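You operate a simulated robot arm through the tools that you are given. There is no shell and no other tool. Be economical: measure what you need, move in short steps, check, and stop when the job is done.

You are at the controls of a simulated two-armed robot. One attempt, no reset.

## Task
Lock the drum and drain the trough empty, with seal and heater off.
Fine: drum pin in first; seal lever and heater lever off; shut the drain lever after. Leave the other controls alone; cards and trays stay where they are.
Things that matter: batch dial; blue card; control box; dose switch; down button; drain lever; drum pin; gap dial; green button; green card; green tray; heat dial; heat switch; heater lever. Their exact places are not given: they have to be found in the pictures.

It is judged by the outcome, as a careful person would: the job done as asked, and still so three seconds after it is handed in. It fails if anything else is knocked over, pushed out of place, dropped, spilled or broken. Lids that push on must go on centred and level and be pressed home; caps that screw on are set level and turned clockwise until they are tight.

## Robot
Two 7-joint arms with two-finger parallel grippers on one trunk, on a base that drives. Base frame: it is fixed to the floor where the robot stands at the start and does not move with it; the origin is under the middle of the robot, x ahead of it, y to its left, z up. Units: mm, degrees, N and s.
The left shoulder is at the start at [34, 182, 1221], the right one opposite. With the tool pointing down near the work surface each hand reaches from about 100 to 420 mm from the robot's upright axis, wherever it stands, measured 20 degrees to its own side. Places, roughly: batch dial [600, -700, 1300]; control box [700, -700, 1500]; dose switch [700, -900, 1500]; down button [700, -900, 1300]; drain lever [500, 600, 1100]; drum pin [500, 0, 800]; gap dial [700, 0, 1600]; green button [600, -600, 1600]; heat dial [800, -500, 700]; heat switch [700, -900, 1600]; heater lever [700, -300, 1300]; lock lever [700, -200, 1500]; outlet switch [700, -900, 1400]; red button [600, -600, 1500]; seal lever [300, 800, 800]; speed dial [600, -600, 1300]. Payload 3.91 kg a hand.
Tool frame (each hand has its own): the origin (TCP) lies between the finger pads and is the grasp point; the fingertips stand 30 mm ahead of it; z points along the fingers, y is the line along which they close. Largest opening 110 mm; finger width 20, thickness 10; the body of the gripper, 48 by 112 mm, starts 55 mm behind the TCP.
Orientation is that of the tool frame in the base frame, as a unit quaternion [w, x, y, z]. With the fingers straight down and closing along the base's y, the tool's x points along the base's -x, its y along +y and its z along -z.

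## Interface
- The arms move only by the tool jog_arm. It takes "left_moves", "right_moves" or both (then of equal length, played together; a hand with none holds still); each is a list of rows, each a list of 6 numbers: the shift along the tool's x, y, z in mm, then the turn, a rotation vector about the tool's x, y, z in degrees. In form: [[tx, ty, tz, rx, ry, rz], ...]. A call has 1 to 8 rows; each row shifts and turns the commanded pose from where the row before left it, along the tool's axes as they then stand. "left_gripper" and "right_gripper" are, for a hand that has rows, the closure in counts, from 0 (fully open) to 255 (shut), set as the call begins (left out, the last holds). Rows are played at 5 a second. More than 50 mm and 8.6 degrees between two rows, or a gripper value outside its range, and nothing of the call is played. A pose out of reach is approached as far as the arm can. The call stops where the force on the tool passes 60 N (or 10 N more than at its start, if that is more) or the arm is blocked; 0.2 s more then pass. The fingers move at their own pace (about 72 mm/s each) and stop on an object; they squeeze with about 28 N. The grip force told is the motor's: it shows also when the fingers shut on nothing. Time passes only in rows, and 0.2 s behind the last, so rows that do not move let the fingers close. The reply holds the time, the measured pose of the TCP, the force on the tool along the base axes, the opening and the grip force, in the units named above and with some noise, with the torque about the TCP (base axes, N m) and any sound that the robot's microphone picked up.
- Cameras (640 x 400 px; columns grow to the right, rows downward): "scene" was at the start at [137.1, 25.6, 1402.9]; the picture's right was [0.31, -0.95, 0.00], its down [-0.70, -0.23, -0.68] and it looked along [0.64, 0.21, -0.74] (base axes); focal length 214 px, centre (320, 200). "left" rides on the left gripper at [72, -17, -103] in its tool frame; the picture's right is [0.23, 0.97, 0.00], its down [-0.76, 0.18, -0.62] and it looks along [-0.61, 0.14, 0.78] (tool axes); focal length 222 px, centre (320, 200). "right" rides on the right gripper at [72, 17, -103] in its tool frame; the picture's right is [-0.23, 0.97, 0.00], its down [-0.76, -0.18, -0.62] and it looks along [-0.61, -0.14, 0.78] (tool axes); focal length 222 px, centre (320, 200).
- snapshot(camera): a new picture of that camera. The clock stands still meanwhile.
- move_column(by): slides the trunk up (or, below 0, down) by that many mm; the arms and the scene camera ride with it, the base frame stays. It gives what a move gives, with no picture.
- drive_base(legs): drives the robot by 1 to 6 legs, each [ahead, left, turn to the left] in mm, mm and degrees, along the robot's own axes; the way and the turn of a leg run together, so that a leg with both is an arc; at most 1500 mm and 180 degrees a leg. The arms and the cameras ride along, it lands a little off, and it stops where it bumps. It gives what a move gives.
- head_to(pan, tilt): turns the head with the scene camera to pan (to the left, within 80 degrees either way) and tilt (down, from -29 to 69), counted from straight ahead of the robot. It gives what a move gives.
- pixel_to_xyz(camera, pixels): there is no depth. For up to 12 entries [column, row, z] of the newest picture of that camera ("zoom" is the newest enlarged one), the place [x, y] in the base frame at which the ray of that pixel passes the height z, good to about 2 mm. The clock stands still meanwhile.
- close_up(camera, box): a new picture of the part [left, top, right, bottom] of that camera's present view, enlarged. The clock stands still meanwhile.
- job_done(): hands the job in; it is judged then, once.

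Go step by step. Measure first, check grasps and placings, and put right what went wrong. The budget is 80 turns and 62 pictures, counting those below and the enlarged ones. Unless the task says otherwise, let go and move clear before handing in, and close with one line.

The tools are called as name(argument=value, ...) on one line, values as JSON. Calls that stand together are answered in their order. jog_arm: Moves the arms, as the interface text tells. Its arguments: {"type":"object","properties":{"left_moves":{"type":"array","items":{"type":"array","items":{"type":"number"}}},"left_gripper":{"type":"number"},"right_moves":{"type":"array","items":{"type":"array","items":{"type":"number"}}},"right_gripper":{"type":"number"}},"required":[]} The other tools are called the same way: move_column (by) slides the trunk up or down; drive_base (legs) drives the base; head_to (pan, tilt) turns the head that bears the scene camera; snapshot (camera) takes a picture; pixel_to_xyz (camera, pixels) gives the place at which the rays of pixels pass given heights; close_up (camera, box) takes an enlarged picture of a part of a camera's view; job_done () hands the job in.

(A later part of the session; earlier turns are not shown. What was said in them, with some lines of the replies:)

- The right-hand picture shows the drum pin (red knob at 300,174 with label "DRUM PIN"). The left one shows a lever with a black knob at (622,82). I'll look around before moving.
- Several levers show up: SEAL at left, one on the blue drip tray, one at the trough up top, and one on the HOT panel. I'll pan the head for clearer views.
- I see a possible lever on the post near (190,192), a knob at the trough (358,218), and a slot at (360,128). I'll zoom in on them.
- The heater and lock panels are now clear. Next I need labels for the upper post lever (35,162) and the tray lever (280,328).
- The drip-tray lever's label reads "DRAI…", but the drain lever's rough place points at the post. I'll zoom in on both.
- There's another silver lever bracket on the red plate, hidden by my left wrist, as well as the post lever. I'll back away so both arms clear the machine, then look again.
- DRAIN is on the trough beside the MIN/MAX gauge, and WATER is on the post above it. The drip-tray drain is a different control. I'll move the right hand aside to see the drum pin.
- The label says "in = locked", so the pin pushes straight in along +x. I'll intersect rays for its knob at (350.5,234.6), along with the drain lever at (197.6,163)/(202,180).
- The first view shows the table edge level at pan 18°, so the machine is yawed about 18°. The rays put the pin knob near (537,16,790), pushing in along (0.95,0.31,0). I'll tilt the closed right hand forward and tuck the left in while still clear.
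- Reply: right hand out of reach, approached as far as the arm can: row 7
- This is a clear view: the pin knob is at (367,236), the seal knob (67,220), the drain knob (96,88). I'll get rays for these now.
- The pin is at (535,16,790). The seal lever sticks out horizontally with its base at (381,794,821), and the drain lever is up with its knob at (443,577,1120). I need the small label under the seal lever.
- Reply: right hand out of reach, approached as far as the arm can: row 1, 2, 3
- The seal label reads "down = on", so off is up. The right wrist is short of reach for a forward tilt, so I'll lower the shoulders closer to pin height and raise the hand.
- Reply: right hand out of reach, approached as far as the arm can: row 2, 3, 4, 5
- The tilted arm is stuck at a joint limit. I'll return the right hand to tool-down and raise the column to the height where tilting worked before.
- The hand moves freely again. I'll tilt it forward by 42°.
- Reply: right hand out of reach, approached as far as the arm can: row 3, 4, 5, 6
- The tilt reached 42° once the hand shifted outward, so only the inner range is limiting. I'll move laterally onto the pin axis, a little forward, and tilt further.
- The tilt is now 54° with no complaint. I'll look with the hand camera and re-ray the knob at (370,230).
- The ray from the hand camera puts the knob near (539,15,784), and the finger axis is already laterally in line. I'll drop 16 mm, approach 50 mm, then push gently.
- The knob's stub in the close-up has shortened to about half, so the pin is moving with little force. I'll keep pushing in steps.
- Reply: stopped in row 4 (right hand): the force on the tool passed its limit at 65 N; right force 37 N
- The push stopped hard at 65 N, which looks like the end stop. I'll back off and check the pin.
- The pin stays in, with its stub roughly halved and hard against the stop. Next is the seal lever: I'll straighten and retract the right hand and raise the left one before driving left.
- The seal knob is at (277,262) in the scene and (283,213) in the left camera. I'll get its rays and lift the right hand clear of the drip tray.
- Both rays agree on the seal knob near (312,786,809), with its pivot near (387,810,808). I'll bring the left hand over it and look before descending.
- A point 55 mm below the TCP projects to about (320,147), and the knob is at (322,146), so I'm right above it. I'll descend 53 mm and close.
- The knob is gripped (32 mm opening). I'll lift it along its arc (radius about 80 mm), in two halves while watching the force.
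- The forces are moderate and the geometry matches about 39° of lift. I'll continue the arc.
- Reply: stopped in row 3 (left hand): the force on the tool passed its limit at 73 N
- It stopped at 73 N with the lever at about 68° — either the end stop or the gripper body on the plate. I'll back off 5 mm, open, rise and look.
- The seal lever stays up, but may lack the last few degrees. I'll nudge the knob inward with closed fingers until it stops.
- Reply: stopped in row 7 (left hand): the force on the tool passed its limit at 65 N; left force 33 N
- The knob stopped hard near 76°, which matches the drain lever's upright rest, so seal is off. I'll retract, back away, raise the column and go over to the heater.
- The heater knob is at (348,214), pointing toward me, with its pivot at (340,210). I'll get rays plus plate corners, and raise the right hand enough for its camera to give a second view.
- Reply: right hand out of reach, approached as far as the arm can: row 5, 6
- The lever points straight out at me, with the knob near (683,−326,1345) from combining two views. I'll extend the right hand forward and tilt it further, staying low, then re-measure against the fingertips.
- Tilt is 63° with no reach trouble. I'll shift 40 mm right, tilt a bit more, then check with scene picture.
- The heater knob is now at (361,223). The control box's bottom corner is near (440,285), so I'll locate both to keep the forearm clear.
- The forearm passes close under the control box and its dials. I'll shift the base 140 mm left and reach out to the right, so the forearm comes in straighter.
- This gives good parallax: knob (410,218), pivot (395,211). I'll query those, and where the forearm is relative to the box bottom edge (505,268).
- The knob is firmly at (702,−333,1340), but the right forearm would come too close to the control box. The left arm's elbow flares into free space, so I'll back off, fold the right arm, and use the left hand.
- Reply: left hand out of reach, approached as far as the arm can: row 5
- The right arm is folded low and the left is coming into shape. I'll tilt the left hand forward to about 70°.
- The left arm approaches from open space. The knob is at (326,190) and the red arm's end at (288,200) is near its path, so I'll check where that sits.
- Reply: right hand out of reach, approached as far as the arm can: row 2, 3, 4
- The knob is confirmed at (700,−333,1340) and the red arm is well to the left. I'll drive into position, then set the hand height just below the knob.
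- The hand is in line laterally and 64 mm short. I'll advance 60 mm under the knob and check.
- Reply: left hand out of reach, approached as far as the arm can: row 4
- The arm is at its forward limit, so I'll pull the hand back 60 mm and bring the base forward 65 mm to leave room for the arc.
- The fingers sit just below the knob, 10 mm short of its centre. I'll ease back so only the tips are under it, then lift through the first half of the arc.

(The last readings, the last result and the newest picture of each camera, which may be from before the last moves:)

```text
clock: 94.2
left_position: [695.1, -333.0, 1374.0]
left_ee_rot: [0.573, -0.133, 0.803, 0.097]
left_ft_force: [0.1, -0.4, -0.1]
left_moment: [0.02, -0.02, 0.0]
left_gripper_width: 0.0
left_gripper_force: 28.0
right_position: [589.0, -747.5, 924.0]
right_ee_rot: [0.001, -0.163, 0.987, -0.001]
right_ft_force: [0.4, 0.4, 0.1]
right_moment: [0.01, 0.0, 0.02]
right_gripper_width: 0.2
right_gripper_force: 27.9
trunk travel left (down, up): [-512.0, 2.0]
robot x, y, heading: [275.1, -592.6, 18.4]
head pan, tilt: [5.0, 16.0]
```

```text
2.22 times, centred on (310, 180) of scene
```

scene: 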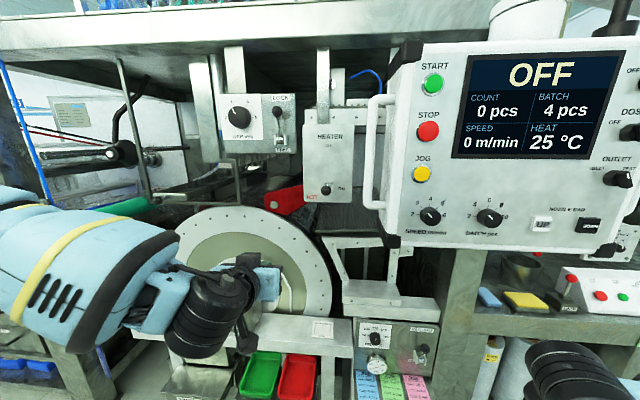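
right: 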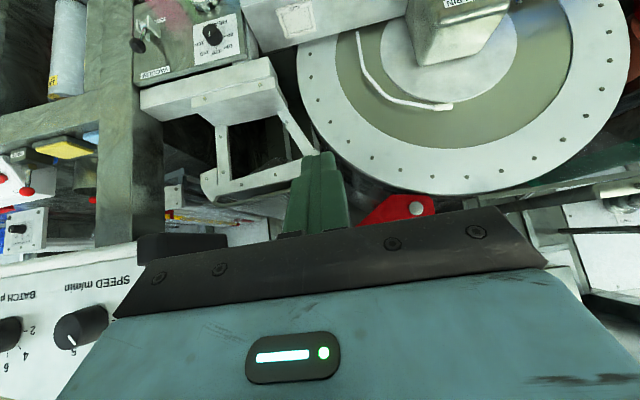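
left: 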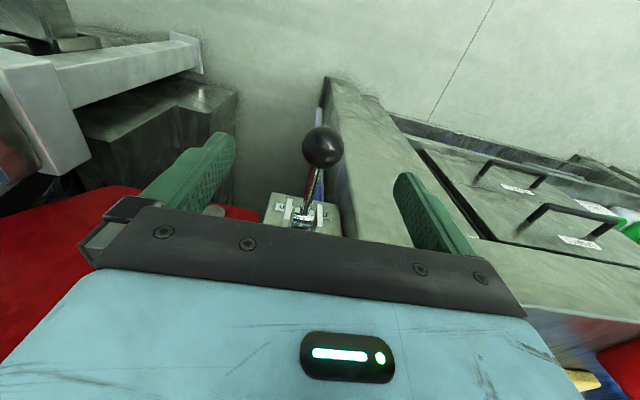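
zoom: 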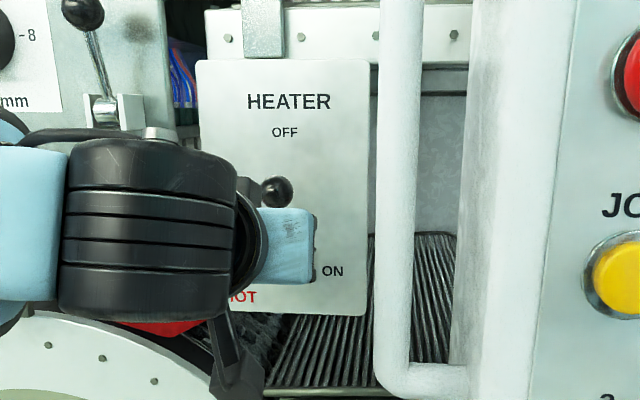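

The knob has risen to (275,190), level with the OFF half of the plate. I'll continue up and in.

jog_arm(left_moves=[[-17.2, 0, 8.7, 0, 0, 0], [-14.7, 0, 12.3, 0, 0, 0], [-11.6, 0, 15.4, 0, 0, 0], [-1.6, 0, 4.7, 0, 0, 0], [-1.6, 0, 4.7, 0, 0, 0], [-1.6, 0, 4.7, 0, 0, 0], [-1.6, 0, 4.7, 0, 0, 0]])

close_up(camera="scene", box=[220, 70, 400, 250])

```text
clock: 95.8
left_position: [727.0, -316.4, 1395.6]
left_ee_rot: [0.572, -0.132, 0.803, 0.098]
left_ft_force: [-21.4, -8.8, -13.9]
left_moment: [-0.09, 0.41, -0.26]
left_gripper_width: 0.0
left_gripper_force: 27.7
left hand out of reach, approached as far as the arm can: row 2, 3, 5, 7
right_position: [585.5, -750.7, 925.1]
right_ee_rot: [0.002, -0.163, 0.987, 0.0]
right_ft_force: [-0.5, -0.3, 0.2]
right_moment: [0.0, 0.02, -0.01]
right_gripper_width: 0.0
right_gripper_force: 27.7
trunk travel left (down, up): [-512.0, 2.0]
robot x, y, heading: [276.8, -593.0, 18.4]
head pan, tilt: [5.0, 16.0]
```

```text
2.22 times, centred on (310, 160) of scene
```

zoom: 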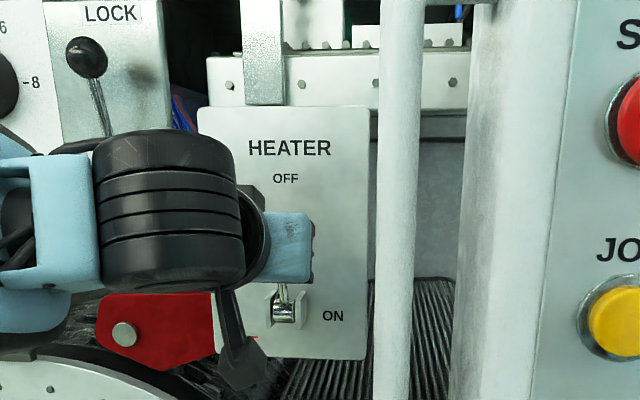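

It's reach-limited at about 66° with ~23 N on the tips. I'll ease back 40 mm, drive in 40 mm, then push with the arm to the stop.

jog_arm(left_moves=[[6.4, 0, -19, 0, 0, 0], [6.4, 0, -19, 0, 0, 0], [6.4, 0, -19, 0, 0, 0]])

drive_base(legs=[[40, 0, 0]])

close_up(camera="scene", box=[220, 50, 400, 230])

```text
clock: 96.6
left_position: [672.7, -333.7, 1397.3]
left_ee_rot: [0.574, -0.133, 0.802, 0.097]
left_ft_force: [0.5, 0.4, -0.8]
left_moment: [-0.01, -0.02, 0.01]
left_gripper_width: 0.0
left_gripper_force: 28.7
right_position: [587.2, -748.6, 923.5]
right_ee_rot: [0.0, -0.163, 0.987, 0.0]
right_ft_force: [-0.2, -0.2, 0.4]
right_moment: [0.01, 0.02, -0.01]
right_gripper_width: 0.1
right_gripper_force: 27.6
trunk travel left (down, up): [-512.0, 2.0]
robot x, y, heading: [273.4, -592.2, 18.4]
head pan, tilt: [5.0, 16.0]
```

```text
clock: 97.5
left_position: [706.9, -322.2, 1398.6]
left_ee_rot: [0.575, -0.132, 0.802, 0.096]
left_ft_force: [-0.5, 0.2, -0.6]
left_moment: [0.01, -0.01, 0.03]
left_gripper_width: 0.2
left_gripper_force: 28.3
right_position: [624.3, -736.9, 925.4]
right_ee_rot: [0.001, -0.163, 0.987, 0.0]
right_ft_force: [-1.1, 0.6, 0.7]
right_moment: [0.01, -0.03, -0.03]
right_gripper_width: 0.1
right_gripper_force: 28.0
trunk travel left (down, up): [-512.0, 2.0]
robot x, y, heading: [310.5, -578.1, 18.5]
head pan, tilt: [5.0, 16.0]
```

```text
2.22 times, centred on (310, 140) of scene
```

zoom: 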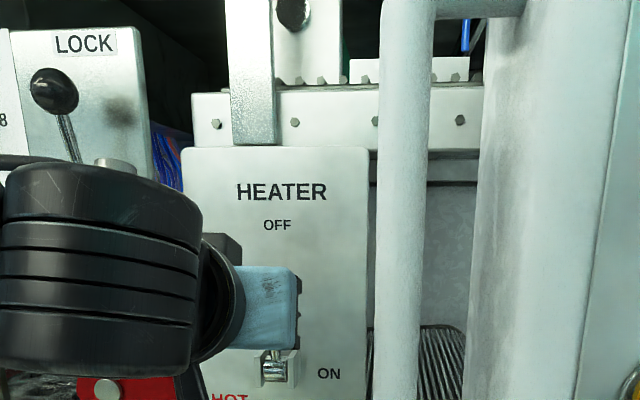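

The hand hides the knob and the wrist is clear of the LOCK lever to the left. I'll push forward in small steps until the force stop.

jog_arm(left_moves=[[-3.2, 0, 9.5, 0, 0, 0], [-1.6, 0, 4.7, 0, 0, 0], [-1.6, 0, 4.7, 0, 0, 0], [-1.6, 0, 4.7, 0, 0, 0], [-1.6, 0, 4.7, 0, 0, 0], [-1.6, 0, 4.7, 0, 0, 0], [-1.6, 0, 4.7, 0, 0, 0], [-1.6, 0, 4.7, 0, 0, 0]])

```text
clock: 98.8
left_position: [728.5, -314.6, 1396.2]
left_ee_rot: [0.571, -0.128, 0.805, 0.096]
left_ft_force: [-39.6, -5.5, -1.7]
left_moment: [-0.05, 0.12, -0.13]
left_gripper_width: 0.2
left_gripper_force: 28.1
right_position: [620.0, -735.7, 927.5]
right_ee_rot: [0.005, -0.165, 0.986, 0.0]
right_ft_force: [0.3, 0.7, 0.2]
right_moment: [-0.02, 0.0, 0.0]
right_gripper_width: 0.0
right_gripper_force: 28.2
trunk travel left (down, up): [-512.0, 2.0]
robot x, y, heading: [314.1, -578.1, 18.5]
head pan, tilt: [5.0, 16.0]
stopped in row 6 (left hand): the force on the tool passed its limit at 63 N (the readings are from after the stop); the commanded pose is now the measured one
```

It stopped at the same spot (728 vs 727) with 63 N, so the lever is on its end stop. I'll retract, back away and verify.

jog_arm(left_moves=[[6.4, 0, -19, 0, 0, 0], [6.4, 0, -19, 0, 0, 0], [6.4, 0, -19, 0, 0, 0], [6.4, 0, -19, 0, 0, 0]])

drive_base(legs=[[-300, 0, 0]])

close_up(camera="scene", box=[220, 90, 400, 240])

```text
clock: 99.8
left_position: [661.5, -337.8, 1393.8]
left_ee_rot: [0.569, -0.129, 0.806, 0.096]
left_ft_force: [-0.1, -0.3, 0.4]
left_moment: [-0.01, -0.03, -0.01]
left_gripper_width: 0.1
left_gripper_force: 27.6
right_position: [623.0, -735.5, 924.4]
right_ee_rot: [0.001, -0.163, 0.987, 0.001]
right_ft_force: [-0.6, 0.4, 0.3]
right_moment: [-0.01, 0.0, 0.02]
right_gripper_width: 0.0
right_gripper_force: 28.0
trunk travel left (down, up): [-512.0, 2.0]
robot x, y, heading: [308.8, -582.2, 18.1]
head pan, tilt: [5.0, 16.0]
```

```text
clock: 101.8
left_position: [386.4, -432.8, 1394.3]
left_ee_rot: [0.569, -0.128, 0.807, 0.096]
left_ft_force: [1.1, 0.5, 0.0]
left_moment: [-0.01, 0.01, -0.04]
left_gripper_width: 0.0
left_gripper_force: 27.9
right_position: [344.8, -830.1, 924.2]
right_ee_rot: [0.0, -0.162, 0.987, 0.0]
right_ft_force: [0.6, -0.2, -0.3]
right_moment: [-0.01, 0.01, 0.0]
right_gripper_width: 0.0
right_gripper_force: 28.4
trunk travel left (down, up): [-512.0, 2.0]
robot x, y, heading: [33.4, -673.5, 17.9]
head pan, tilt: [5.0, 16.0]
```

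```text
2.67 times, centred on (310, 165) of scene
```

zoom: 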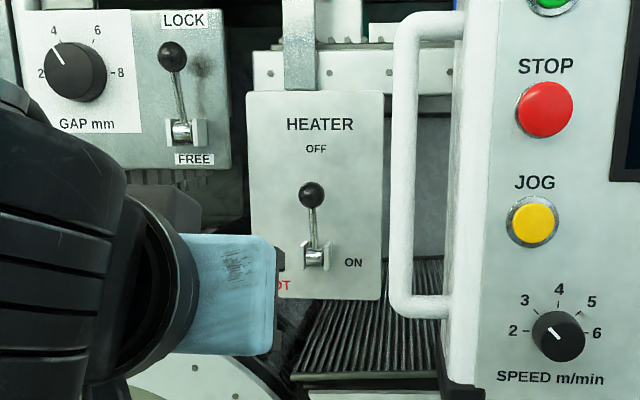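

HEATER now points to OFF, with LOCK and GAP untouched. Next the drain: I'll drive left, lower the left hand to lever-knob height (1120) and open the fingers partly.

drive_base(legs=[[0, 912, 0]])

jog_arm(left_moves=[[32, 0, 11.4, 0, 0, 0], [32, 0, 11.4, 0, 0, 0], [32, 0, 11.4, 0, 0, 0], [32, 0, 11.4, 0, 0, 0], [32, 0, 11.4, 0, 0, 0], [32, 0, 11.4, 0, 0, 0], [32, 0, 11.4, 0, 0, 0], [32, 0, 11.4, 0, 0, 0]], left_gripper=100)

head_to(pan=15, tilt=28)

snapshot(camera="scene")

```text
clock: 110.4
left_position: [81.7, 456.9, 1394.3]
left_ee_rot: [0.569, -0.134, 0.806, 0.099]
left_ft_force: [0.2, -0.4, -0.2]
left_moment: [0.0, 0.01, 0.02]
left_gripper_width: 0.0
left_gripper_force: 28.3
right_position: [48.1, 59.1, 924.1]
right_ee_rot: [0.0, -0.17, 0.986, 0.0]
right_ft_force: [-0.2, -0.2, 0.5]
right_moment: [0.02, 0.01, -0.01]
right_gripper_width: 0.0
right_gripper_force: 28.3
trunk travel left (down, up): [-512.0, 2.0]
robot x, y, heading: [-268.2, 209.9, 19.1]
head pan, tilt: [5.0, 16.0]
```

```text
clock: 112.2
left_position: [77.9, 479.5, 1129.3]
left_ee_rot: [0.568, -0.133, 0.806, 0.098]
left_ft_force: [0.6, -0.6, 0.0]
left_moment: [-0.02, 0.0, 0.0]
left_gripper_width: 67.2
left_gripper_force: 0.0
left hand out of reach, approached as far as the arm can: row 7, 8
right_position: [49.0, 59.6, 922.6]
right_ee_rot: [0.0, -0.169, 0.986, 0.0]
right_ft_force: [0.7, -0.4, -0.3]
right_moment: [0.0, 0.0, -0.02]
right_gripper_width: 0.0
right_gripper_force: 27.6
trunk travel left (down, up): [-512.0, 2.0]
robot x, y, heading: [-267.1, 214.6, 19.3]
head pan, tilt: [5.0, 16.0]
```

```text
clock: 112.9
left_position: [79.1, 479.8, 1131.1]
left_ee_rot: [0.568, -0.134, 0.806, 0.099]
left_ft_force: [0.7, 0.0, -1.0]
left_moment: [0.01, -0.01, -0.01]
left_gripper_width: 66.9
left_gripper_force: 0.1
right_position: [49.3, 59.3, 923.6]
right_ee_rot: [0.0, -0.169, 0.986, 0.0]
right_ft_force: [0.8, -0.2, 0.3]
right_moment: [-0.04, -0.01, -0.02]
right_gripper_width: 0.0
right_gripper_force: 27.6
trunk travel left (down, up): [-512.0, 2.0]
robot x, y, heading: [-263.8, 211.8, 19.0]
head pan, tilt: [15.0, 28.0]
```

```text
7 pictures are left
```

scene: 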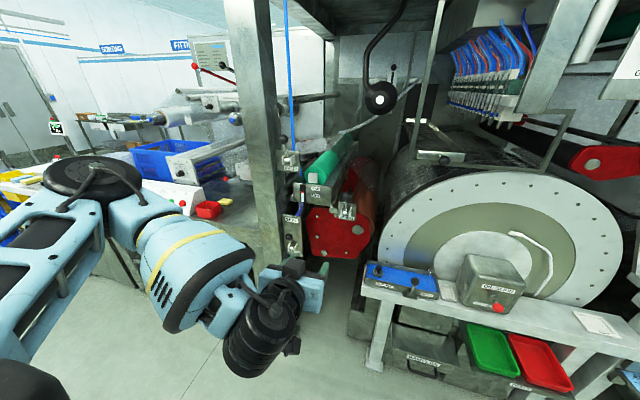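

The left hand is near its inner limit, so I'll lower the column 60 mm, raise and slightly untilt the hand, then drive in, stopping about 100 mm short of the drain knob.

move_column(by=-60)

jog_arm(left_moves=[[0, 0, 0, 0, 6, 0], [0, 0, 0, 0, 6, 0], [-20, 0, -12, 0, 0, 0], [-20, 0, -12, 0, 0, 0], [0, 0, 0, 0, 0, 0]])

drive_base(legs=[[0, -24, 0], [265, 0, 0]])

snapshot(camera="left")

```text
clock: 113.9
left_position: [82.6, 481.8, 995.8]
left_ee_rot: [0.492, -0.142, 0.855, 0.086]
left_ft_force: [0.3, 0.0, -0.4]
left_moment: [0.0, -0.02, 0.01]
left_gripper_width: 66.9
left_gripper_force: 0.0
right_position: [39.4, 55.7, 847.9]
right_ee_rot: [-0.031, -0.169, 0.985, -0.004]
right_ft_force: [0.1, -0.2, 0.5]
right_moment: [-0.01, 0.03, -0.03]
right_gripper_width: 0.0
right_gripper_force: 28.3
trunk travel left (down, up): [-452.0, 62.0]
robot x, y, heading: [-262.4, 216.6, 18.8]
head pan, tilt: [15.0, 28.0]
```

```text
clock: 115.1
left_position: [91.3, 484.9, 1040.1]
left_ee_rot: [0.4, -0.15, 0.901, 0.071]
left_ft_force: [0.7, 0.3, -0.5]
left_moment: [-0.01, 0.02, -0.03]
left_gripper_width: 67.0
left_gripper_force: 0.1
right_position: [39.7, 54.8, 846.5]
right_ee_rot: [-0.033, -0.17, 0.985, -0.006]
right_ft_force: [0.0, -0.2, -0.6]
right_moment: [-0.02, -0.01, -0.01]
right_gripper_width: 0.1
right_gripper_force: 28.6
trunk travel left (down, up): [-452.0, 62.0]
robot x, y, heading: [-265.6, 211.4, 19.0]
head pan, tilt: [15.0, 28.0]
```

```text
clock: 117.5
left_position: [352.0, 551.0, 1039.5]
left_ee_rot: [0.401, -0.152, 0.901, 0.072]
left_ft_force: [-0.2, 0.1, -0.3]
left_moment: [-0.01, -0.02, -0.02]
left_gripper_width: 66.8
left_gripper_force: 0.1
right_position: [302.1, 122.6, 849.6]
right_ee_rot: [-0.032, -0.171, 0.985, -0.006]
right_ft_force: [0.2, -0.2, 0.6]
right_moment: [-0.03, 0.02, 0.02]
right_gripper_width: 0.0
right_gripper_force: 27.5
trunk travel left (down, up): [-452.0, 62.0]
robot x, y, heading: [-4.3, 276.1, 19.4]
head pan, tilt: [15.0, 28.0]
```

```text
6 pictures are left
```

left: 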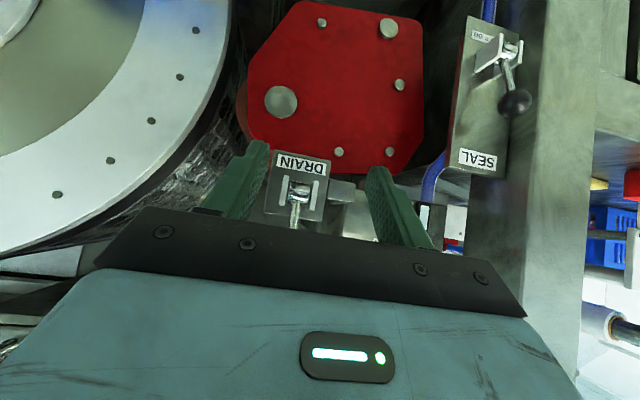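

The hand camera sees the DRAIN bracket centred near column 301 and the seal lever up. I'll get a ray for the pivot, then raise the hand to knob height.

pixel_to_xyz(camera="left", pixels=[[300, 187, 1030], [300, 187, 1038], [300, 187, 1046], [297, 215, 1046], [297, 215, 1060]])

jog_arm(left_moves=[[-15, 0, -13.4, 0, 0, 0], [-15, 0, -13.4, 0, 0, 0], [-15, 0, -13.4, 0, 0, 0], [-15, 0, -13.4, 0, 0, 0], [0, 0, 0, 0, 0, 0]])

```text
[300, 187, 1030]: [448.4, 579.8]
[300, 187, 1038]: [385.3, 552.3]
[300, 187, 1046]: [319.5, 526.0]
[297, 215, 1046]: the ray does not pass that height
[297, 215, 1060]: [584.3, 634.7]
```

```text
clock: 118.7
left_position: [352.6, 551.4, 1121.1]
left_ee_rot: [0.4, -0.151, 0.901, 0.071]
left_ft_force: [-0.5, -0.2, 0.1]
left_moment: [-0.02, -0.01, 0.03]
left_gripper_width: 66.6
left_gripper_force: 0.1
right_position: [301.6, 123.4, 847.2]
right_ee_rot: [-0.032, -0.172, 0.985, -0.004]
right_ft_force: [0.3, -0.1, -0.4]
right_moment: [-0.02, 0.02, 0.01]
right_gripper_width: 0.0
right_gripper_force: 28.1
trunk travel left (down, up): [-452.0, 62.0]
robot x, y, heading: [-2.8, 276.5, 19.3]
head pan, tilt: [15.0, 28.0]
```

The pivot ray agrees with (460,586,~1030). I'll advance 93 mm so the fingers straddle the knob, then check.

jog_arm(left_moves=[[-12.2, -0.6, 14, 0, 0, 0], [-12.2, -0.6, 14, 0, 0, 0], [-12.2, -0.6, 14, 0, 0, 0], [-12.2, -0.6, 14, 0, 0, 0], [-12.2, -0.6, 14, 0, 0, 0]])

snapshot(camera="left")

```text
clock: 119.9
left_position: [441.3, 578.5, 1118.3]
left_ee_rot: [0.4, -0.151, 0.901, 0.072]
left_ft_force: [0.1, -0.2, -0.1]
left_moment: [-0.01, 0.0, 0.01]
left_gripper_width: 66.8
left_gripper_force: 0.1
right_position: [300.7, 121.7, 848.5]
right_ee_rot: [-0.031, -0.172, 0.985, -0.006]
right_ft_force: [-0.2, 0.1, 0.1]
right_moment: [0.02, 0.0, 0.01]
right_gripper_width: 0.0
right_gripper_force: 28.3
trunk travel left (down, up): [-452.0, 62.0]
robot x, y, heading: [-7.3, 279.4, 19.5]
head pan, tilt: [15.0, 28.0]
```

```text
5 pictures are left
```

left: 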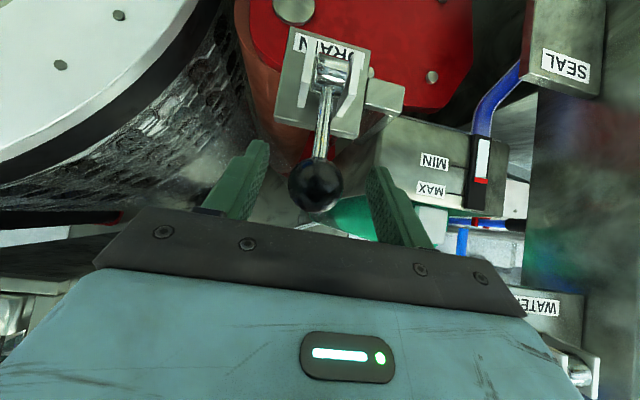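

The knob sits exactly at the grasp point (316,184). I'll close on it and swing the lever out and down.

jog_arm(left_moves=[[0, 0, 0, 0, 0, 0], [0, 0, 0, 0, 0, 0], [0, 0, 0, 0, 0, 0], [0, 0, 0, 0, 0, 0]], left_gripper=255)

jog_arm(left_moves=[[16.9, 0, -9.1, 0, 0, 0], [18.5, 0, -5, 0, 0, 0], [19.2, 0, -0.8, 0, 0, 0]])

```text
clock: 120.9
left_position: [441.0, 576.2, 1119.4]
left_ee_rot: [0.4, -0.151, 0.901, 0.072]
left_ft_force: [4.0, -11.0, -2.0]
left_moment: [-0.15, -0.12, -0.28]
left_gripper_width: 32.4
left_gripper_force: 44.8
right_position: [302.2, 121.9, 846.5]
right_ee_rot: [-0.033, -0.171, 0.985, -0.004]
right_ft_force: [0.0, 0.1, 0.1]
right_moment: [0.0, -0.04, 0.01]
right_gripper_width: 0.0
right_gripper_force: 27.7
trunk travel left (down, up): [-452.0, 62.0]
robot x, y, heading: [-4.0, 282.9, 19.6]
head pan, tilt: [15.0, 28.0]
```

```text
clock: 121.7
left_position: [396.9, 561.9, 1091.4]
left_ee_rot: [0.402, -0.151, 0.9, 0.073]
left_ft_force: [8.9, -7.3, 15.4]
left_moment: [0.38, -1.31, -0.18]
left_gripper_width: 32.4
left_gripper_force: 44.8
right_position: [302.3, 121.2, 848.0]
right_ee_rot: [-0.03, -0.171, 0.985, -0.004]
right_ft_force: [-0.4, -0.4, -0.2]
right_moment: [0.04, 0.0, 0.0]
right_gripper_width: 0.0
right_gripper_force: 27.8
trunk travel left (down, up): [-452.0, 62.0]
robot x, y, heading: [-5.2, 279.3, 19.5]
head pan, tilt: [15.0, 28.0]
```

The knob is gripped and following at low force, so I'll finish the downward arc.

jog_arm(left_moves=[[18.9, 0, 3.6, 0, 0, 0], [17.7, 0, 7.7, 0, 0, 0], [15.3, 0, 11.2, 0, 0, 0], [10, 0, 9, 0, 0, 0]])

head_to(pan=45, tilt=22)

snapshot(camera="scene")

```text
clock: 122.7
left_position: [378.4, 558.6, 1021.0]
left_ee_rot: [0.399, -0.152, 0.901, 0.072]
left_ft_force: [-7.7, -1.0, -2.9]
left_moment: [0.03, -0.16, -0.04]
left_gripper_width: 0.0
left_gripper_force: 37.7
right_position: [300.7, 121.5, 847.3]
right_ee_rot: [-0.032, -0.172, 0.985, -0.006]
right_ft_force: [0.9, 0.0, 0.0]
right_moment: [0.02, -0.02, 0.01]
right_gripper_width: 0.0
right_gripper_force: 28.2
trunk travel left (down, up): [-452.0, 62.0]
robot x, y, heading: [-5.1, 278.9, 19.1]
head pan, tilt: [15.0, 28.0]
```

```text
clock: 123.7
left_position: [379.9, 557.7, 1023.3]
left_ee_rot: [0.4, -0.152, 0.901, 0.072]
left_ft_force: [-8.4, -0.5, -3.2]
left_moment: [0.02, -0.16, -0.03]
left_gripper_width: 0.0
left_gripper_force: 38.1
right_position: [300.9, 122.1, 848.6]
right_ee_rot: [-0.031, -0.171, 0.985, -0.005]
right_ft_force: [0.4, 0.6, -0.1]
right_moment: [-0.01, -0.02, -0.02]
right_gripper_width: 0.1
right_gripper_force: 28.1
trunk travel left (down, up): [-452.0, 62.0]
robot x, y, heading: [-1.1, 279.7, 19.1]
head pan, tilt: [45.0, 22.0]
```

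```text
4 pictures are left
```

scene: 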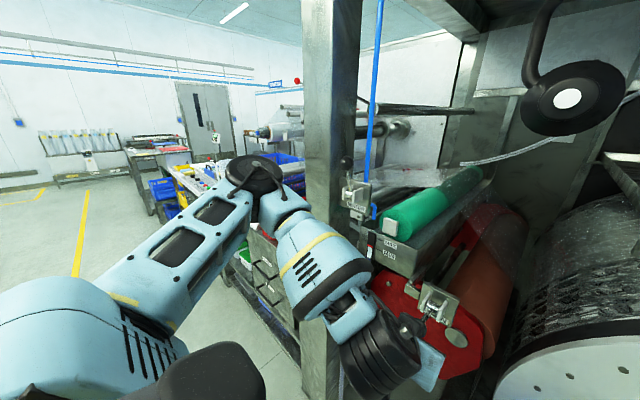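

The fingers closed to 0, so the knob slipped out near the bottom of its travel. I'll back the hand away, which won't lift the lever, and look with the hand camera at lever and gauge.

jog_arm(left_moves=[[13.4, 0, -14.9, 0, 0, 0], [13.4, 0, -14.9, 0, 0, 0], [13.4, 0, -14.9, 0, 0, 0], [-15, 0, -13.4, 0, 0, 0], [-15, 0, -13.4, 0, 0, 0], [-15, 0, -13.4, 0, 0, 0], [-15, 0, -13.4, 0, 0, 0], [-10, 0, -8.9, 0, 0, 0]])

snapshot(camera="left")

```text
clock: 125.5
left_position: [340.1, 534.9, 1113.2]
left_ee_rot: [0.4, -0.152, 0.901, 0.072]
left_ft_force: [-0.1, 0.6, -0.4]
left_moment: [0.01, 0.01, -0.01]
left_gripper_width: 0.0
left_gripper_force: 37.7
left hand out of reach, approached as far as the arm can: row 3, 5
right_position: [301.1, 122.1, 847.3]
right_ee_rot: [-0.032, -0.171, 0.985, -0.005]
right_ft_force: [-0.8, -0.2, -0.3]
right_moment: [0.02, 0.0, -0.05]
right_gripper_width: 0.0
right_gripper_force: 28.4
trunk travel left (down, up): [-452.0, 62.0]
robot x, y, heading: [-4.4, 275.7, 19.5]
head pan, tilt: [45.0, 22.0]
```

```text
3 pictures are left
```

left: 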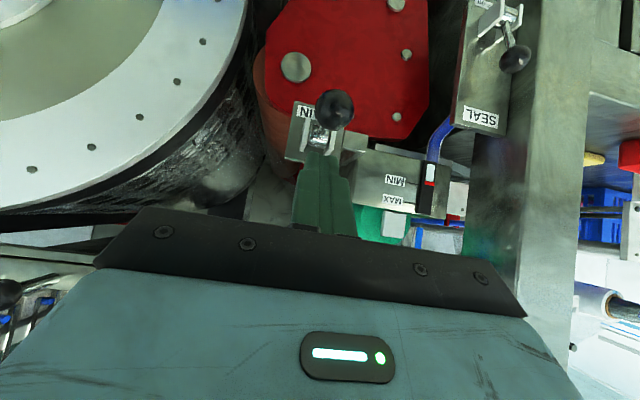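

The lever now points out toward the camera, and the red gauge mark has dropped from about 0.6 to 0.4 of full scale, so the trough is draining. I'll check the lever angle and let time pass.

pixel_to_xyz(camera="left", pixels=[[335, 110, 1010], [335, 110, 1030], [335, 110, 1050]])

jog_arm(left_moves=[[0, 0, 0, 0, 0, 0], [0, 0, 0, 0, 0, 0], [0, 0, 0, 0, 0, 0], [0, 0, 0, 0, 0, 0], [0, 0, 0, 0, 0, 0], [0, 0, 0, 0, 0, 0], [0, 0, 0, 0, 0, 0], [0, 0, 0, 0, 0, 0]])

jog_arm(left_moves=[[0, 0, 0, 0, 0, 0], [0, 0, 0, 0, 0, 0], [0, 0, 0, 0, 0, 0], [0, 0, 0, 0, 0, 0], [0, 0, 0, 0, 0, 0], [0, 0, 0, 0, 0, 0], [0, 0, 0, 0, 0, 0], [0, 0, 0, 0, 0, 0]])

jog_arm(left_moves=[[0, 0, 0, 0, 0, 0], [0, 0, 0, 0, 0, 0], [0, 0, 0, 0, 0, 0], [0, 0, 0, 0, 0, 0], [0, 0, 0, 0, 0, 0], [0, 0, 0, 0, 0, 0], [0, 0, 0, 0, 0, 0], [0, 0, 0, 0, 0, 0]])

jog_arm(left_moves=[[0, 0, 0, 0, 0, 0], [0, 0, 0, 0, 0, 0], [0, 0, 0, 0, 0, 0], [0, 0, 0, 0, 0, 0], [0, 0, 0, 0, 0, 0], [0, 0, 0, 0, 0, 0], [0, 0, 0, 0, 0, 0], [0, 0, 0, 0, 0, 0]])

```text
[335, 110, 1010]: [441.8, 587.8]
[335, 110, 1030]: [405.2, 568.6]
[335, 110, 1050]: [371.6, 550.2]
```

```text
clock: 127.3
left_position: [340.7, 533.6, 1113.9]
left_ee_rot: [0.401, -0.152, 0.901, 0.072]
left_ft_force: [-0.3, 1.1, -0.3]
left_moment: [0.0, 0.0, 0.03]
left_gripper_width: 0.0
left_gripper_force: 37.7
right_position: [301.0, 122.6, 847.1]
right_ee_rot: [-0.031, -0.171, 0.985, -0.006]
right_ft_force: [-1.1, 0.3, -0.4]
right_moment: [-0.02, 0.01, 0.02]
right_gripper_width: 0.0
right_gripper_force: 27.8
trunk travel left (down, up): [-452.0, 62.0]
robot x, y, heading: [-3.2, 276.5, 19.1]
head pan, tilt: [45.0, 22.0]
```

```text
clock: 129.1
left_position: [341.4, 535.1, 1113.7]
left_ee_rot: [0.401, -0.151, 0.901, 0.072]
left_ft_force: [-0.4, -0.5, 0.5]
left_moment: [0.0, 0.02, 0.01]
left_gripper_width: 0.0
left_gripper_force: 37.5
right_position: [301.6, 121.8, 847.8]
right_ee_rot: [-0.032, -0.171, 0.985, -0.005]
right_ft_force: [-0.1, -0.2, -0.7]
right_moment: [0.0, 0.0, 0.02]
right_gripper_width: 0.2
right_gripper_force: 28.0
trunk travel left (down, up): [-452.0, 62.0]
robot x, y, heading: [-4.0, 279.6, 19.3]
head pan, tilt: [45.0, 22.0]
```

```text
clock: 130.9
left_position: [339.7, 535.6, 1114.0]
left_ee_rot: [0.401, -0.153, 0.9, 0.073]
left_ft_force: [0.0, 0.5, 0.2]
left_moment: [-0.02, -0.02, 0.0]
left_gripper_width: 0.0
left_gripper_force: 37.6
right_position: [301.3, 122.8, 848.0]
right_ee_rot: [-0.033, -0.171, 0.985, -0.005]
right_ft_force: [-0.5, 0.2, 0.0]
right_moment: [-0.03, -0.01, -0.01]
right_gripper_width: 0.1
right_gripper_force: 27.8
trunk travel left (down, up): [-452.0, 62.0]
robot x, y, heading: [-5.2, 279.3, 19.4]
head pan, tilt: [45.0, 22.0]
```

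```text
clock: 132.7
left_position: [342.0, 534.3, 1113.5]
left_ee_rot: [0.401, -0.151, 0.901, 0.072]
left_ft_force: [0.6, -0.1, 0.0]
left_moment: [0.01, -0.01, 0.0]
left_gripper_width: 0.4
left_gripper_force: 37.2
right_position: [302.8, 121.5, 847.1]
right_ee_rot: [-0.032, -0.171, 0.985, -0.006]
right_ft_force: [-0.5, 0.5, -0.1]
right_moment: [-0.01, 0.03, -0.02]
right_gripper_width: 0.1
right_gripper_force: 28.2
trunk travel left (down, up): [-452.0, 62.0]
robot x, y, heading: [-4.7, 279.3, 19.5]
head pan, tilt: [45.0, 22.0]
```

The lever sits at about 8–10°, essentially level, like the seal lever in its "down" position. I'll wait longer before spending a picture on the gauge.

jog_arm(left_moves=[[0, 0, 0, 0, 0, 0], [0, 0, 0, 0, 0, 0], [0, 0, 0, 0, 0, 0], [0, 0, 0, 0, 0, 0], [0, 0, 0, 0, 0, 0], [0, 0, 0, 0, 0, 0], [0, 0, 0, 0, 0, 0], [0, 0, 0, 0, 0, 0]])

jog_arm(left_moves=[[0, 0, 0, 0, 0, 0], [0, 0, 0, 0, 0, 0], [0, 0, 0, 0, 0, 0], [0, 0, 0, 0, 0, 0], [0, 0, 0, 0, 0, 0], [0, 0, 0, 0, 0, 0], [0, 0, 0, 0, 0, 0], [0, 0, 0, 0, 0, 0]])

jog_arm(left_moves=[[0, 0, 0, 0, 0, 0], [0, 0, 0, 0, 0, 0], [0, 0, 0, 0, 0, 0], [0, 0, 0, 0, 0, 0], [0, 0, 0, 0, 0, 0], [0, 0, 0, 0, 0, 0], [0, 0, 0, 0, 0, 0], [0, 0, 0, 0, 0, 0]])

close_up(camera="left", box=[280, 70, 480, 240])

```text
clock: 134.5
left_position: [340.5, 535.2, 1114.4]
left_ee_rot: [0.4, -0.152, 0.901, 0.073]
left_ft_force: [-0.7, -0.2, 0.6]
left_moment: [0.01, 0.01, 0.02]
left_gripper_width: 0.0
left_gripper_force: 37.9
right_position: [301.1, 123.1, 848.7]
right_ee_rot: [-0.032, -0.172, 0.985, -0.005]
right_ft_force: [0.4, -0.7, -0.4]
right_moment: [0.02, 0.01, 0.0]
right_gripper_width: 0.0
right_gripper_force: 27.9
trunk travel left (down, up): [-452.0, 62.0]
robot x, y, heading: [-3.8, 279.1, 19.3]
head pan, tilt: [45.0, 22.0]
```

```text
clock: 136.3
left_position: [340.7, 533.2, 1114.6]
left_ee_rot: [0.401, -0.152, 0.9, 0.072]
left_ft_force: [0.5, 0.2, -0.2]
left_moment: [0.0, 0.0, 0.0]
left_gripper_width: 0.0
left_gripper_force: 37.6
right_position: [302.5, 121.4, 848.6]
right_ee_rot: [-0.032, -0.171, 0.985, -0.006]
right_ft_force: [0.4, 0.0, 0.4]
right_moment: [0.01, 0.01, 0.04]
right_gripper_width: 0.0
right_gripper_force: 27.7
trunk travel left (down, up): [-452.0, 62.0]
robot x, y, heading: [-3.4, 277.4, 19.6]
head pan, tilt: [45.0, 22.0]
```

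```text
clock: 138.1
left_position: [340.4, 534.4, 1112.3]
left_ee_rot: [0.401, -0.152, 0.901, 0.072]
left_ft_force: [-0.9, 0.1, 0.3]
left_moment: [0.02, 0.0, 0.0]
left_gripper_width: 0.0
left_gripper_force: 38.2
right_position: [301.6, 121.6, 847.2]
right_ee_rot: [-0.032, -0.172, 0.985, -0.006]
right_ft_force: [0.3, 0.0, 0.2]
right_moment: [0.01, 0.01, 0.02]
right_gripper_width: 0.2
right_gripper_force: 27.4
trunk travel left (down, up): [-452.0, 62.0]
robot x, y, heading: [-2.4, 279.2, 19.4]
head pan, tilt: [45.0, 22.0]
```

```text
2.35 times, centred on (380, 155) of left
```

zoom: 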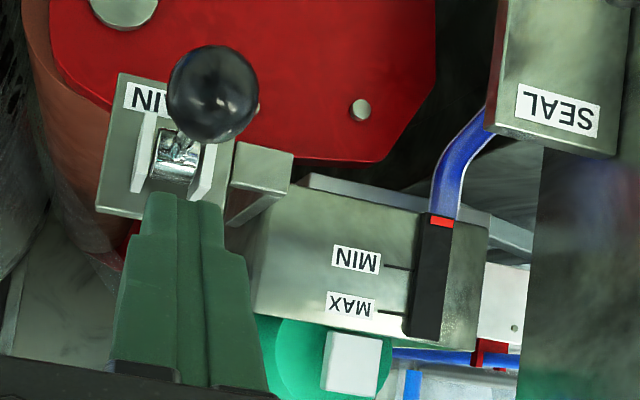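

The gauge's white bar is gone and the red mark is at the bottom end, so the trough is empty. To shut the lever I'll back off, lower the closed fingers beneath the knob, and come back in under it.

drive_base(legs=[[-80, 0, 0]])

jog_arm(left_moves=[[10.1, 1.4, 17.2, 0, 0, 0], [10.1, 1.4, 17.2, 0, 0, 0], [10.1, 1.4, 17.2, 0, 0, 0], [10.1, 1.4, 17.2, 0, 0, 0], [10.1, 1.4, 17.2, 0, 0, 0], [0, 0, 0, 0, 0, 0]])

```text
clock: 139.1
left_position: [264.1, 506.8, 1114.5]
left_ee_rot: [0.4, -0.151, 0.901, 0.072]
left_ft_force: [0.1, -0.4, -0.2]
left_moment: [-0.02, 0.0, 0.0]
left_gripper_width: 0.0
left_gripper_force: 37.3
right_position: [225.0, 95.1, 847.7]
right_ee_rot: [-0.032, -0.169, 0.985, -0.005]
right_ft_force: [-0.2, -0.5, 0.4]
right_moment: [0.0, -0.01, 0.02]
right_gripper_width: 0.2
right_gripper_force: 28.2
trunk travel left (down, up): [-452.0, 62.0]
robot x, y, heading: [-77.6, 250.2, 19.2]
head pan, tilt: [45.0, 22.0]
```

```text
clock: 140.5
left_position: [292.2, 522.7, 1020.3]
left_ee_rot: [0.4, -0.151, 0.901, 0.072]
left_ft_force: [0.1, -0.3, 0.2]
left_moment: [-0.02, -0.02, 0.01]
left_gripper_width: 0.1
left_gripper_force: 38.5
right_position: [225.7, 95.1, 848.6]
right_ee_rot: [-0.031, -0.169, 0.985, -0.005]
right_ft_force: [0.2, -0.2, -1.3]
right_moment: [0.03, -0.01, -0.04]
right_gripper_width: 0.0
right_gripper_force: 28.2
trunk travel left (down, up): [-452.0, 62.0]
robot x, y, heading: [-81.9, 251.8, 19.2]
head pan, tilt: [45.0, 22.0]
```

The tips are 71 mm short and below the knob's underside. I'll drive in 70 mm.

drive_base(legs=[[70, 2, 0]])

close_up(camera="left", box=[200, 50, 500, 240])

```text
clock: 141.6
left_position: [356.2, 547.7, 1018.5]
left_ee_rot: [0.4, -0.149, 0.902, 0.07]
left_ft_force: [0.8, 0.1, -0.3]
left_moment: [0.01, 0.01, -0.03]
left_gripper_width: 0.0
left_gripper_force: 37.3
right_position: [290.9, 118.4, 846.9]
right_ee_rot: [-0.032, -0.168, 0.985, -0.006]
right_ft_force: [0.2, 0.0, 0.0]
right_moment: [-0.02, 0.03, -0.01]
right_gripper_width: 0.0
right_gripper_force: 28.1
trunk travel left (down, up): [-452.0, 62.0]
robot x, y, heading: [-14.2, 275.5, 19.2]
head pan, tilt: [45.0, 22.0]
```

```text
2.11 times, centred on (350, 145) of left
```

zoom: 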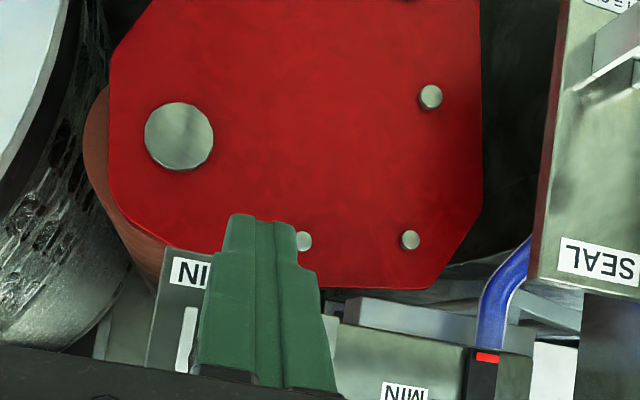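

The fingers are laterally centred under the lever with no contact, and the gauge is at the bottom. I'll lift through the arc.

jog_arm(left_moves=[[-14.9, 0, -13.4, 0, 0, 0], [-17, 0, -8.9, 0, 0, 0], [-18.7, 0, -4.8, 0, 0, 0], [-19.2, 0, -0.5, 0, 0, 0]])

jog_arm(left_moves=[[-18.9, 0, 3.8, 0, 0, 0], [-17.6, 0, 8, 0, 0, 0], [-3.3, 0, 3.7, 0, 0, 0], [-3.3, 0, 3.7, 0, 0, 0], [-3.3, 0, 3.7, 0, 0, 0], [-3.3, 0, 3.7, 0, 0, 0], [-3.3, 0, 3.7, 0, 0, 0]])

```text
clock: 142.6
left_position: [384.4, 555.7, 1091.5]
left_ee_rot: [0.401, -0.15, 0.901, 0.071]
left_ft_force: [-0.5, 0.4, -0.2]
left_moment: [0.0, 0.01, 0.01]
left_gripper_width: 0.0
left_gripper_force: 37.5
right_position: [290.1, 117.7, 846.3]
right_ee_rot: [-0.032, -0.168, 0.985, -0.006]
right_ft_force: [0.4, -1.1, 0.0]
right_moment: [-0.01, 0.01, -0.01]
right_gripper_width: 0.1
right_gripper_force: 27.7
trunk travel left (down, up): [-452.0, 62.0]
robot x, y, heading: [-13.9, 274.1, 19.2]
head pan, tilt: [45.0, 22.0]
```

```text
clock: 144.1
left_position: [421.5, 568.2, 1101.6]
left_ee_rot: [0.388, -0.146, 0.907, 0.069]
left_ft_force: [-31.7, -8.6, 0.8]
left_moment: [-0.09, 0.4, 0.11]
left_gripper_width: 0.0
left_gripper_force: 37.5
right_position: [287.7, 118.8, 848.0]
right_ee_rot: [-0.03, -0.169, 0.985, -0.005]
right_ft_force: [0.5, -0.2, 0.1]
right_moment: [0.02, 0.03, 0.02]
right_gripper_width: 0.0
right_gripper_force: 28.4
trunk travel left (down, up): [-452.0, 62.0]
robot x, y, heading: [-17.6, 279.1, 19.3]
head pan, tilt: [45.0, 22.0]
stopped in row 7 (left hand): the force on the tool passed its limit at 63 N (the readings are from after the stop); the commanded pose is now the measured one
```

It stopped at 63 N with the tips where an upright rod would be (~77°). I'll back off and use my last picture to confirm.

jog_arm(left_moves=[[6.7, 0, -7.4, 0, 0, 0], [13.4, 0, -14.9, 0, 0, 0], [13.4, 0, -14.9, 0, 0, 0], [0, 0, 0, 0, 0, 0]])

drive_base(legs=[[-200, 0, 0]])

head_to(pan=25, tilt=26)

close_up(camera="scene", box=[200, 80, 440, 290])

```text
clock: 145.1
left_position: [378.8, 556.0, 1104.3]
left_ee_rot: [0.391, -0.147, 0.906, 0.07]
left_ft_force: [0.3, 0.6, 0.6]
left_moment: [-0.01, -0.04, 0.01]
left_gripper_width: 0.0
left_gripper_force: 37.3
right_position: [288.7, 117.8, 848.1]
right_ee_rot: [-0.032, -0.169, 0.985, -0.005]
right_ft_force: [0.2, 0.1, -0.5]
right_moment: [0.0, 0.03, -0.02]
right_gripper_width: 0.1
right_gripper_force: 27.9
trunk travel left (down, up): [-452.0, 62.0]
robot x, y, heading: [-16.9, 271.9, 19.3]
head pan, tilt: [45.0, 22.0]
```

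```text
clock: 146.7
left_position: [193.4, 489.7, 1105.5]
left_ee_rot: [0.391, -0.147, 0.906, 0.07]
left_ft_force: [0.3, 0.7, -0.2]
left_moment: [-0.02, -0.06, 0.03]
left_gripper_width: 0.0
left_gripper_force: 38.1
right_position: [102.9, 53.8, 848.5]
right_ee_rot: [-0.032, -0.168, 0.985, -0.006]
right_ft_force: [0.4, 0.1, 0.2]
right_moment: [0.01, -0.01, 0.02]
right_gripper_width: 0.0
right_gripper_force: 27.6
trunk travel left (down, up): [-452.0, 62.0]
robot x, y, heading: [-202.4, 211.4, 19.2]
head pan, tilt: [45.0, 22.0]
```

```text
clock: 147.5
left_position: [193.8, 490.1, 1103.8]
left_ee_rot: [0.392, -0.147, 0.906, 0.07]
left_ft_force: [0.1, 0.3, -0.6]
left_moment: [0.0, -0.01, 0.02]
left_gripper_width: 0.0
left_gripper_force: 37.9
right_position: [103.1, 53.2, 848.4]
right_ee_rot: [-0.032, -0.169, 0.985, -0.005]
right_ft_force: [-0.1, 0.4, 0.8]
right_moment: [-0.01, -0.01, 0.01]
right_gripper_width: 0.0
right_gripper_force: 28.1
trunk travel left (down, up): [-452.0, 62.0]
robot x, y, heading: [-203.9, 208.3, 19.2]
head pan, tilt: [25.0, 26.0]
```

```text
1.90 times, centred on (320, 185) of scene
```

zoom: 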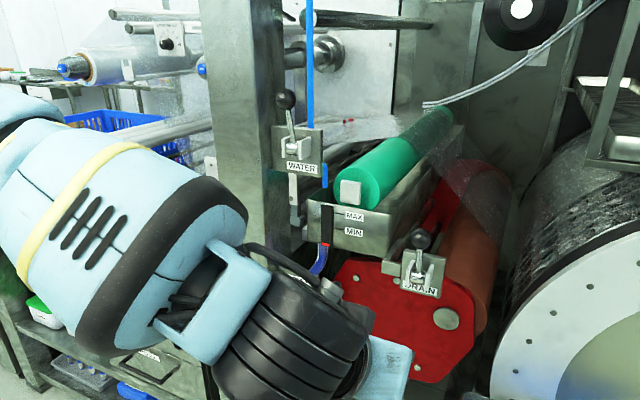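

The last picture shows the DRAIN lever upright again (knob at 420,240), the gauge at its bottom end, and the WATER lever still upright. Both hands are clear, so I'm handing in.

job_done()

```text
The job is handed in.
```

The drum pin is in, the seal and heater levers are off, and the trough is drained empty with the drain lever shut again. I didn't operate any other control, or move the cards or trays.
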